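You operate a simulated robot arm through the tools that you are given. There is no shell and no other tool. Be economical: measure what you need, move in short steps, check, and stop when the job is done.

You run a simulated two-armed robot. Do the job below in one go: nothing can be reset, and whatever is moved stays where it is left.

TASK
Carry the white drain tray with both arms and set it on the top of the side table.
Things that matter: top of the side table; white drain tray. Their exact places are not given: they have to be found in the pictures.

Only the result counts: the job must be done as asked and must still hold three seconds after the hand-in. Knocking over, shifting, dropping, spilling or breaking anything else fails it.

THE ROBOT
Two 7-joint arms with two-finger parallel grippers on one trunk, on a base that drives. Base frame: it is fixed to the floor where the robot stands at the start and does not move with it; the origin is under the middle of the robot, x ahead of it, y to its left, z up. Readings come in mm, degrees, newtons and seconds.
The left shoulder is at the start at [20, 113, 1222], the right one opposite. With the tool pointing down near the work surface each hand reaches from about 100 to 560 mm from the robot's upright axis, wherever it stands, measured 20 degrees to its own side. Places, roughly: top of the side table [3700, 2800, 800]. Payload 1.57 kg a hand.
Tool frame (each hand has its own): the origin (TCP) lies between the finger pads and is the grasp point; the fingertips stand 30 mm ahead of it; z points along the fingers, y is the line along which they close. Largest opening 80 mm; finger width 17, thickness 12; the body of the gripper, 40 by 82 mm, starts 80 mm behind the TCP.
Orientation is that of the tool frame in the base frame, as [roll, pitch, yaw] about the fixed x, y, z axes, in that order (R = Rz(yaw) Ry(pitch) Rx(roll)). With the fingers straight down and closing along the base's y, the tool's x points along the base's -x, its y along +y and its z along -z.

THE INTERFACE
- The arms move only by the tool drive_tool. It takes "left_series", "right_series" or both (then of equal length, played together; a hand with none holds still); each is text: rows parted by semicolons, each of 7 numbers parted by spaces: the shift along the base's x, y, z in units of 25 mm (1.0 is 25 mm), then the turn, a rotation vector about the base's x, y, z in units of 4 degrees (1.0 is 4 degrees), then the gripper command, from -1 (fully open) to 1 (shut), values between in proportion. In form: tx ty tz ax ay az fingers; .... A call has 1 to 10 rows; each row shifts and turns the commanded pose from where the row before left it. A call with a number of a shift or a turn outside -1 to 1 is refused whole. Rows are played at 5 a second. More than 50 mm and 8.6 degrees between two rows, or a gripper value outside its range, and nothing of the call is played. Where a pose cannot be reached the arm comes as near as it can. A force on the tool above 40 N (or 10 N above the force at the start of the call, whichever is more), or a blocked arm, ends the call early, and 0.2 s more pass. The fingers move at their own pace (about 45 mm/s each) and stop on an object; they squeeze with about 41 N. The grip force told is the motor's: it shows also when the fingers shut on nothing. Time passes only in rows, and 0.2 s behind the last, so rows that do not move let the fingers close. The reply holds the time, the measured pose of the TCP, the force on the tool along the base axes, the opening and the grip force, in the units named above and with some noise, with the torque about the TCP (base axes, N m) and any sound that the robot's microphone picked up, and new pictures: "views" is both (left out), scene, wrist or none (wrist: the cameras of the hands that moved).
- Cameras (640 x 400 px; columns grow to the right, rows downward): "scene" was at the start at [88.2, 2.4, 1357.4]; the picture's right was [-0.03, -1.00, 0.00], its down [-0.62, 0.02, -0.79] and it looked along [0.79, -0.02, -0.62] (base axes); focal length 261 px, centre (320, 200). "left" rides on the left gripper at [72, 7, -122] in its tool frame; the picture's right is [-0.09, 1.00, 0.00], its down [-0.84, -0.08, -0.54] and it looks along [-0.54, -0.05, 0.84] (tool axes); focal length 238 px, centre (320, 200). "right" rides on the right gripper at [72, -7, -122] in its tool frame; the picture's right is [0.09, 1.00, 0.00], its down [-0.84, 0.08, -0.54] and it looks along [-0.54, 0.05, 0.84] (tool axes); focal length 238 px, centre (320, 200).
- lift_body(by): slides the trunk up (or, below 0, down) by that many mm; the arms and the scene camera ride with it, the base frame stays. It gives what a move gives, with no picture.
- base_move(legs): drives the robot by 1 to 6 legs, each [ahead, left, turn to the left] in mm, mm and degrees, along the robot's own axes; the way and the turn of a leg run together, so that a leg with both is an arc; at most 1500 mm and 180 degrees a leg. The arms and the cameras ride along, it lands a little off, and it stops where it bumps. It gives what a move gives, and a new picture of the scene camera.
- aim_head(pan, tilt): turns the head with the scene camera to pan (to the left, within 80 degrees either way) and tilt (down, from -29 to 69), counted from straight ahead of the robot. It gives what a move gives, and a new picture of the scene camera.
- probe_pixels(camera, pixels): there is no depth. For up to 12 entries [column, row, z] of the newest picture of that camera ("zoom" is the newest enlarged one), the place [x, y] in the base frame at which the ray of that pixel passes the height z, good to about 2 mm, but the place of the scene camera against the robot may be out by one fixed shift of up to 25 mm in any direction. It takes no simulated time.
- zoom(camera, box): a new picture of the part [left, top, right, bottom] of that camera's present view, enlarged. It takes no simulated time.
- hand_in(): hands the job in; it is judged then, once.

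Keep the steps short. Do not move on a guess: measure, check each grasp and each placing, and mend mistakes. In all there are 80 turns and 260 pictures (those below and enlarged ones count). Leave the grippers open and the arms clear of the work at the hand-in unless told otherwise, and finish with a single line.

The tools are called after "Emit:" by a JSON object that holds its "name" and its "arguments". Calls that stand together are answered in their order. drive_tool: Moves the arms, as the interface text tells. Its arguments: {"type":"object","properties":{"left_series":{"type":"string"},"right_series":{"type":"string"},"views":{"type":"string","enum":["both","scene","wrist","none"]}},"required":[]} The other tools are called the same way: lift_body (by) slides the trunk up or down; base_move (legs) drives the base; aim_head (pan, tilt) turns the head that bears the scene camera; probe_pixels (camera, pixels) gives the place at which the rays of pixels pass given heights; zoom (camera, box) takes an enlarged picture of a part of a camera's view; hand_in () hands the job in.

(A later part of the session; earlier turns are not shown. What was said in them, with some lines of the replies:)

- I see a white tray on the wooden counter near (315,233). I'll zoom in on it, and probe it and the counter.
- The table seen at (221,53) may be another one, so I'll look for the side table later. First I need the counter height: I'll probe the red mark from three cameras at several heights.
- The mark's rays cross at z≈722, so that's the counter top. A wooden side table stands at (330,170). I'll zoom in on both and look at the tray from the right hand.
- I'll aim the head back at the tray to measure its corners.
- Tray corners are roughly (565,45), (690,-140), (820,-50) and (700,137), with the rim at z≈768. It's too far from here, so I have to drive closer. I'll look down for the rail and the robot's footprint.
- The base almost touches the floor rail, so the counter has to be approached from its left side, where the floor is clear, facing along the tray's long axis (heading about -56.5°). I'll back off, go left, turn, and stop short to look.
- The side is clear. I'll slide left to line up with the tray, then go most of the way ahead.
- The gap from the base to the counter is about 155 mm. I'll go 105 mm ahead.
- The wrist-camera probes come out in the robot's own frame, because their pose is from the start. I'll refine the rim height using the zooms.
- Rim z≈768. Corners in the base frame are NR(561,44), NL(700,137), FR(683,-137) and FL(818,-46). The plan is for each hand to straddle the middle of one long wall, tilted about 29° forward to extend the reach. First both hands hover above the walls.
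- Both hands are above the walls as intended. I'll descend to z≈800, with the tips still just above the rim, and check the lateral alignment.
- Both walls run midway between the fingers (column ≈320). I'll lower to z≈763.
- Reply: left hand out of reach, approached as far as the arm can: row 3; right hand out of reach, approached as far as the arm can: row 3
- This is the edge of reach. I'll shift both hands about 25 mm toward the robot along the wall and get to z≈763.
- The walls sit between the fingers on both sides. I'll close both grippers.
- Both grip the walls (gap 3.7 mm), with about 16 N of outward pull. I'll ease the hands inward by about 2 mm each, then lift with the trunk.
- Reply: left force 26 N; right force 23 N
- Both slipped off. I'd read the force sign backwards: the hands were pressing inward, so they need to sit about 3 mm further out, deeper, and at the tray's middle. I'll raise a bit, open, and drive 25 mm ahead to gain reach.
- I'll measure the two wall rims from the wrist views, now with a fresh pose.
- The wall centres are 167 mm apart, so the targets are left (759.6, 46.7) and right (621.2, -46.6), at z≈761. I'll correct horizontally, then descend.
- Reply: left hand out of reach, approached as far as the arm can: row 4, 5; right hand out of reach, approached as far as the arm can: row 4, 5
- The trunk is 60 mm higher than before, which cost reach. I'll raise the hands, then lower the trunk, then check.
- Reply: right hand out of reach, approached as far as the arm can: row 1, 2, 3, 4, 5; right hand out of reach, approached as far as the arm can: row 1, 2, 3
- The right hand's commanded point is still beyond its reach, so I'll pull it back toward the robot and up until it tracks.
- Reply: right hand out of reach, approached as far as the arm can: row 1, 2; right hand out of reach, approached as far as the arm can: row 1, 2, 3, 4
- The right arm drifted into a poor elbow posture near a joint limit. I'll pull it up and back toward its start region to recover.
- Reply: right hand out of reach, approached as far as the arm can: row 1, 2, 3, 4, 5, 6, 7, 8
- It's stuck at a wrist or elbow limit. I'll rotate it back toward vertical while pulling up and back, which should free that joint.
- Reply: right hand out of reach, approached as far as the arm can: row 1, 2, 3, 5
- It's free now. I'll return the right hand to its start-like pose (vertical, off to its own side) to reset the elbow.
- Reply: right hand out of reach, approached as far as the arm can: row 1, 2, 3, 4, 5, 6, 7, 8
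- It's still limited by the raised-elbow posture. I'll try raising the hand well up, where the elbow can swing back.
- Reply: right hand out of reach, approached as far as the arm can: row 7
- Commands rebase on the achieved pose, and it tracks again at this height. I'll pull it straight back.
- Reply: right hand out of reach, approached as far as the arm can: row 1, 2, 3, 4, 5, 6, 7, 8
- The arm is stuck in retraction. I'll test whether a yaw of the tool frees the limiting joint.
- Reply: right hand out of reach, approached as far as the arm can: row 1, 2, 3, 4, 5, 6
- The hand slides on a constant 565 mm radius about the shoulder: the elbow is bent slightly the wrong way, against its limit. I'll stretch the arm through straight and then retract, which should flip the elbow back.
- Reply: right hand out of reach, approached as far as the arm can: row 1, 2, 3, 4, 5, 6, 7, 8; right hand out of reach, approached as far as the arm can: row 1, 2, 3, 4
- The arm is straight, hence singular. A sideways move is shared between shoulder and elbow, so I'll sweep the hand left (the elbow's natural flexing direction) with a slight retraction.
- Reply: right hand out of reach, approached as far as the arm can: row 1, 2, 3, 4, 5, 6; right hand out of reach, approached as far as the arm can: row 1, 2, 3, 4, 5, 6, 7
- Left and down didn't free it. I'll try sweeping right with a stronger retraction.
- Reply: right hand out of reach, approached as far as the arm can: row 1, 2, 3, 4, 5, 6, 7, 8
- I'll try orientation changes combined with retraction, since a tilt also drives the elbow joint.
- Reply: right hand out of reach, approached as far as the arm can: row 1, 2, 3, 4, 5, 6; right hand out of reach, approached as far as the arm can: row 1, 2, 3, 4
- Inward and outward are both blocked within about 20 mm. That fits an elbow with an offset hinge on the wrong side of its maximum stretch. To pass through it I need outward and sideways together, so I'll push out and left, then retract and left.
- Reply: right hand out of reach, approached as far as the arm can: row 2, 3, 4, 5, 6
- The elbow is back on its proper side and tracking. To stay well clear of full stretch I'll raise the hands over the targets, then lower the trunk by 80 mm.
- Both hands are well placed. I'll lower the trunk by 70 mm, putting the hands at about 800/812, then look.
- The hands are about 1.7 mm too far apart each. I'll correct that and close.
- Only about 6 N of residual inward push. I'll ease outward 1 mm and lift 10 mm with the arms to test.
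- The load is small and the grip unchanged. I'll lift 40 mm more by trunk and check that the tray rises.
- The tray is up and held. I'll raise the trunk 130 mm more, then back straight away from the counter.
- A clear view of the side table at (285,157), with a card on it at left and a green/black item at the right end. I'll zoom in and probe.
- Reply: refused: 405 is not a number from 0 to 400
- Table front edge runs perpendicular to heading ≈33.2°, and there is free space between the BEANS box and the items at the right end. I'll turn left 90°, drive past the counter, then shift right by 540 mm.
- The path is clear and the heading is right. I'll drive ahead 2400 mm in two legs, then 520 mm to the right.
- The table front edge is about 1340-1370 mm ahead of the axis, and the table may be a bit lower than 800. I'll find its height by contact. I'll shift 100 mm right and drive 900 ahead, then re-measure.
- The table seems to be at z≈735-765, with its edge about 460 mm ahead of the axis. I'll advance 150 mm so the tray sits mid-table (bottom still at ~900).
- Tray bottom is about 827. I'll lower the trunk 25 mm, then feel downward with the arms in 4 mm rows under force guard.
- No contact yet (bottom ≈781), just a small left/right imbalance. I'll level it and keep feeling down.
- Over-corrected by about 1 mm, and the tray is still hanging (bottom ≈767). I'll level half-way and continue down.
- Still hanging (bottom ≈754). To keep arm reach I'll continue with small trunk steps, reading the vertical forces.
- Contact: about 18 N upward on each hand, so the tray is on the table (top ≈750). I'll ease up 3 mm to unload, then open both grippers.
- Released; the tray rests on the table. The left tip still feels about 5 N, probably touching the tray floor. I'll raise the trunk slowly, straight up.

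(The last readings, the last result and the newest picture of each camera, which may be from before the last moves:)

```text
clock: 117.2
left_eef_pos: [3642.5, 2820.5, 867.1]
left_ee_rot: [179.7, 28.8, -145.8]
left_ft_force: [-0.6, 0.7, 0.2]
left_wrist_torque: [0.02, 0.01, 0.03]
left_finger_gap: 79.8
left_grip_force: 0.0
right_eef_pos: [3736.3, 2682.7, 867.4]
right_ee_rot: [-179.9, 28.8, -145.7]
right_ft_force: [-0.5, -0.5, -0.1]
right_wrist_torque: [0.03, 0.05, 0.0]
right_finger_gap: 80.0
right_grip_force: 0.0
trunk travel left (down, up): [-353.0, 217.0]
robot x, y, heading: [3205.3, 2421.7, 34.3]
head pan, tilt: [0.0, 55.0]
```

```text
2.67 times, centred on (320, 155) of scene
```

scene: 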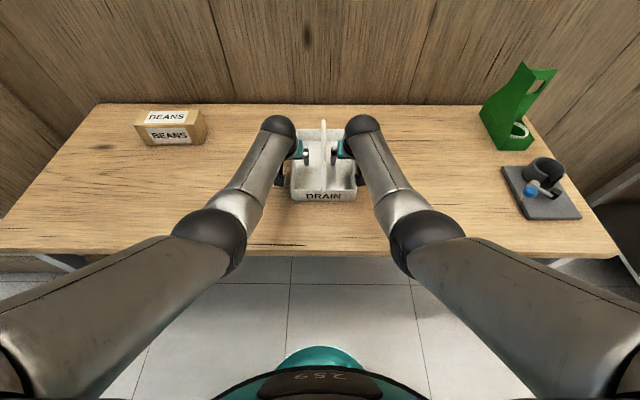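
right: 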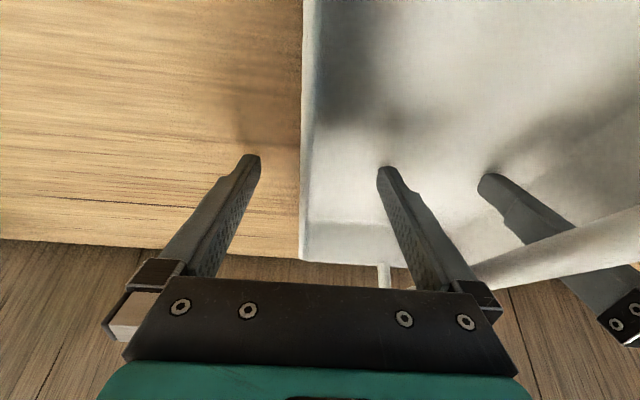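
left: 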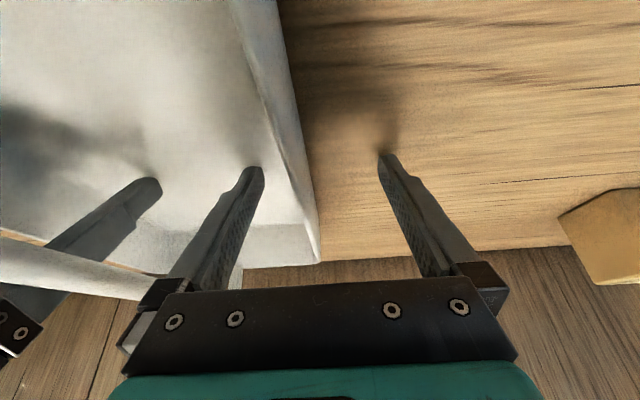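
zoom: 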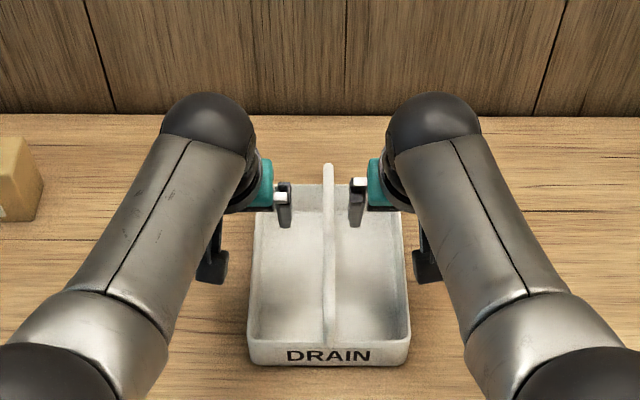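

The hands are free and the tray sits flat. I'll raise 60 mm more, back away, and check.

Emit:
{"name": "lift_body", "arguments": {"by": 70}}

Emit:
{"name": "base_move", "arguments": {"legs": [[-500, 0, 0]]}}

Emit:
{"name": "aim_head", "arguments": {"pan": 0, "tilt": 38}}

Emit:
{"name": "zoom", "arguments": {"camera": "scene", "box": [60, 60, 580, 385]}}

```text
clock: 118.3
left_eef_pos: [3642.3, 2821.2, 936.9]
left_ee_rot: [179.8, 28.8, -145.8]
left_ft_force: [-0.9, 0.2, 0.3]
left_wrist_torque: [0.0, -0.01, -0.02]
left_finger_gap: 80.0
left_grip_force: 0.0
right_eef_pos: [3737.2, 2684.1, 936.6]
right_ee_rot: [-179.9, 28.9, -145.7]
right_ft_force: [0.6, 0.0, -0.1]
right_wrist_torque: [0.03, -0.02, -0.01]
right_finger_gap: 80.0
right_grip_force: 0.0
trunk travel left (down, up): [-423.0, 147.0]
robot x, y, heading: [3204.9, 2421.4, 34.6]
head pan, tilt: [0.0, 55.0]
```

```text
clock: 121.2
left_eef_pos: [3228.0, 2539.9, 936.9]
left_ee_rot: [179.8, 28.9, -145.5]
left_ft_force: [0.4, -0.7, 0.2]
left_wrist_torque: [-0.05, 0.06, -0.01]
left_finger_gap: 80.0
left_grip_force: 0.1
right_eef_pos: [3321.9, 2403.0, 937.0]
right_ee_rot: [-179.9, 28.9, -145.3]
right_ft_force: [-1.0, 0.3, 0.8]
right_wrist_torque: [0.0, -0.02, -0.02]
right_finger_gap: 80.0
right_grip_force: 0.1
trunk travel left (down, up): [-423.0, 147.0]
robot x, y, heading: [2786.4, 2138.2, 34.5]
head pan, tilt: [0.0, 55.0]
```

scene: 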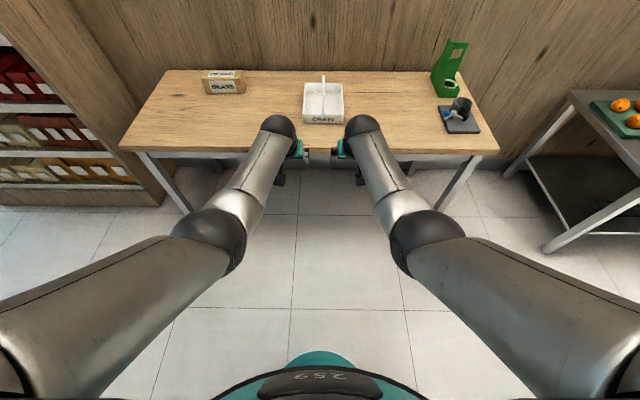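

```text
clock: 122.0
left_eef_pos: [3228.3, 2540.6, 936.5]
left_ee_rot: [179.8, 28.8, -145.4]
left_ft_force: [0.4, 0.1, -0.2]
left_wrist_torque: [-0.04, -0.01, -0.01]
left_finger_gap: 80.0
left_grip_force: 0.1
right_eef_pos: [3323.8, 2403.8, 937.7]
right_ee_rot: [-179.9, 28.8, -145.4]
right_ft_force: [0.8, -1.1, 0.5]
right_wrist_torque: [0.01, 0.03, 0.03]
right_finger_gap: 79.7
right_grip_force: 0.1
trunk travel left (down, up): [-423.0, 147.0]
robot x, y, heading: [2799.0, 2135.6, 34.7]
head pan, tilt: [0.0, 38.0]
```

scene: 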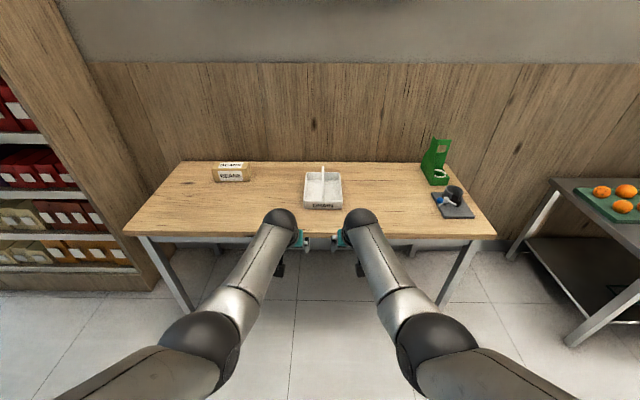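

```text
1.23 times, centred on (320, 222) of scene
```

zoom: 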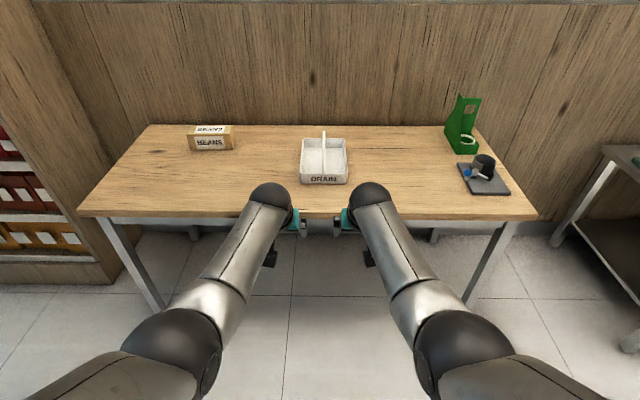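

The tray is flat in the middle of the side table at (323,190). The other items there look undisturbed, and the grippers are open and clear. Handing in.

Emit:
{"name": "hand_in", "arguments": {}}

```text
The job is handed in.
```

The white drain tray was carried with both arms and is resting flat on top of the side table; both grippers are open and clear, and nothing else appeared to be moved.
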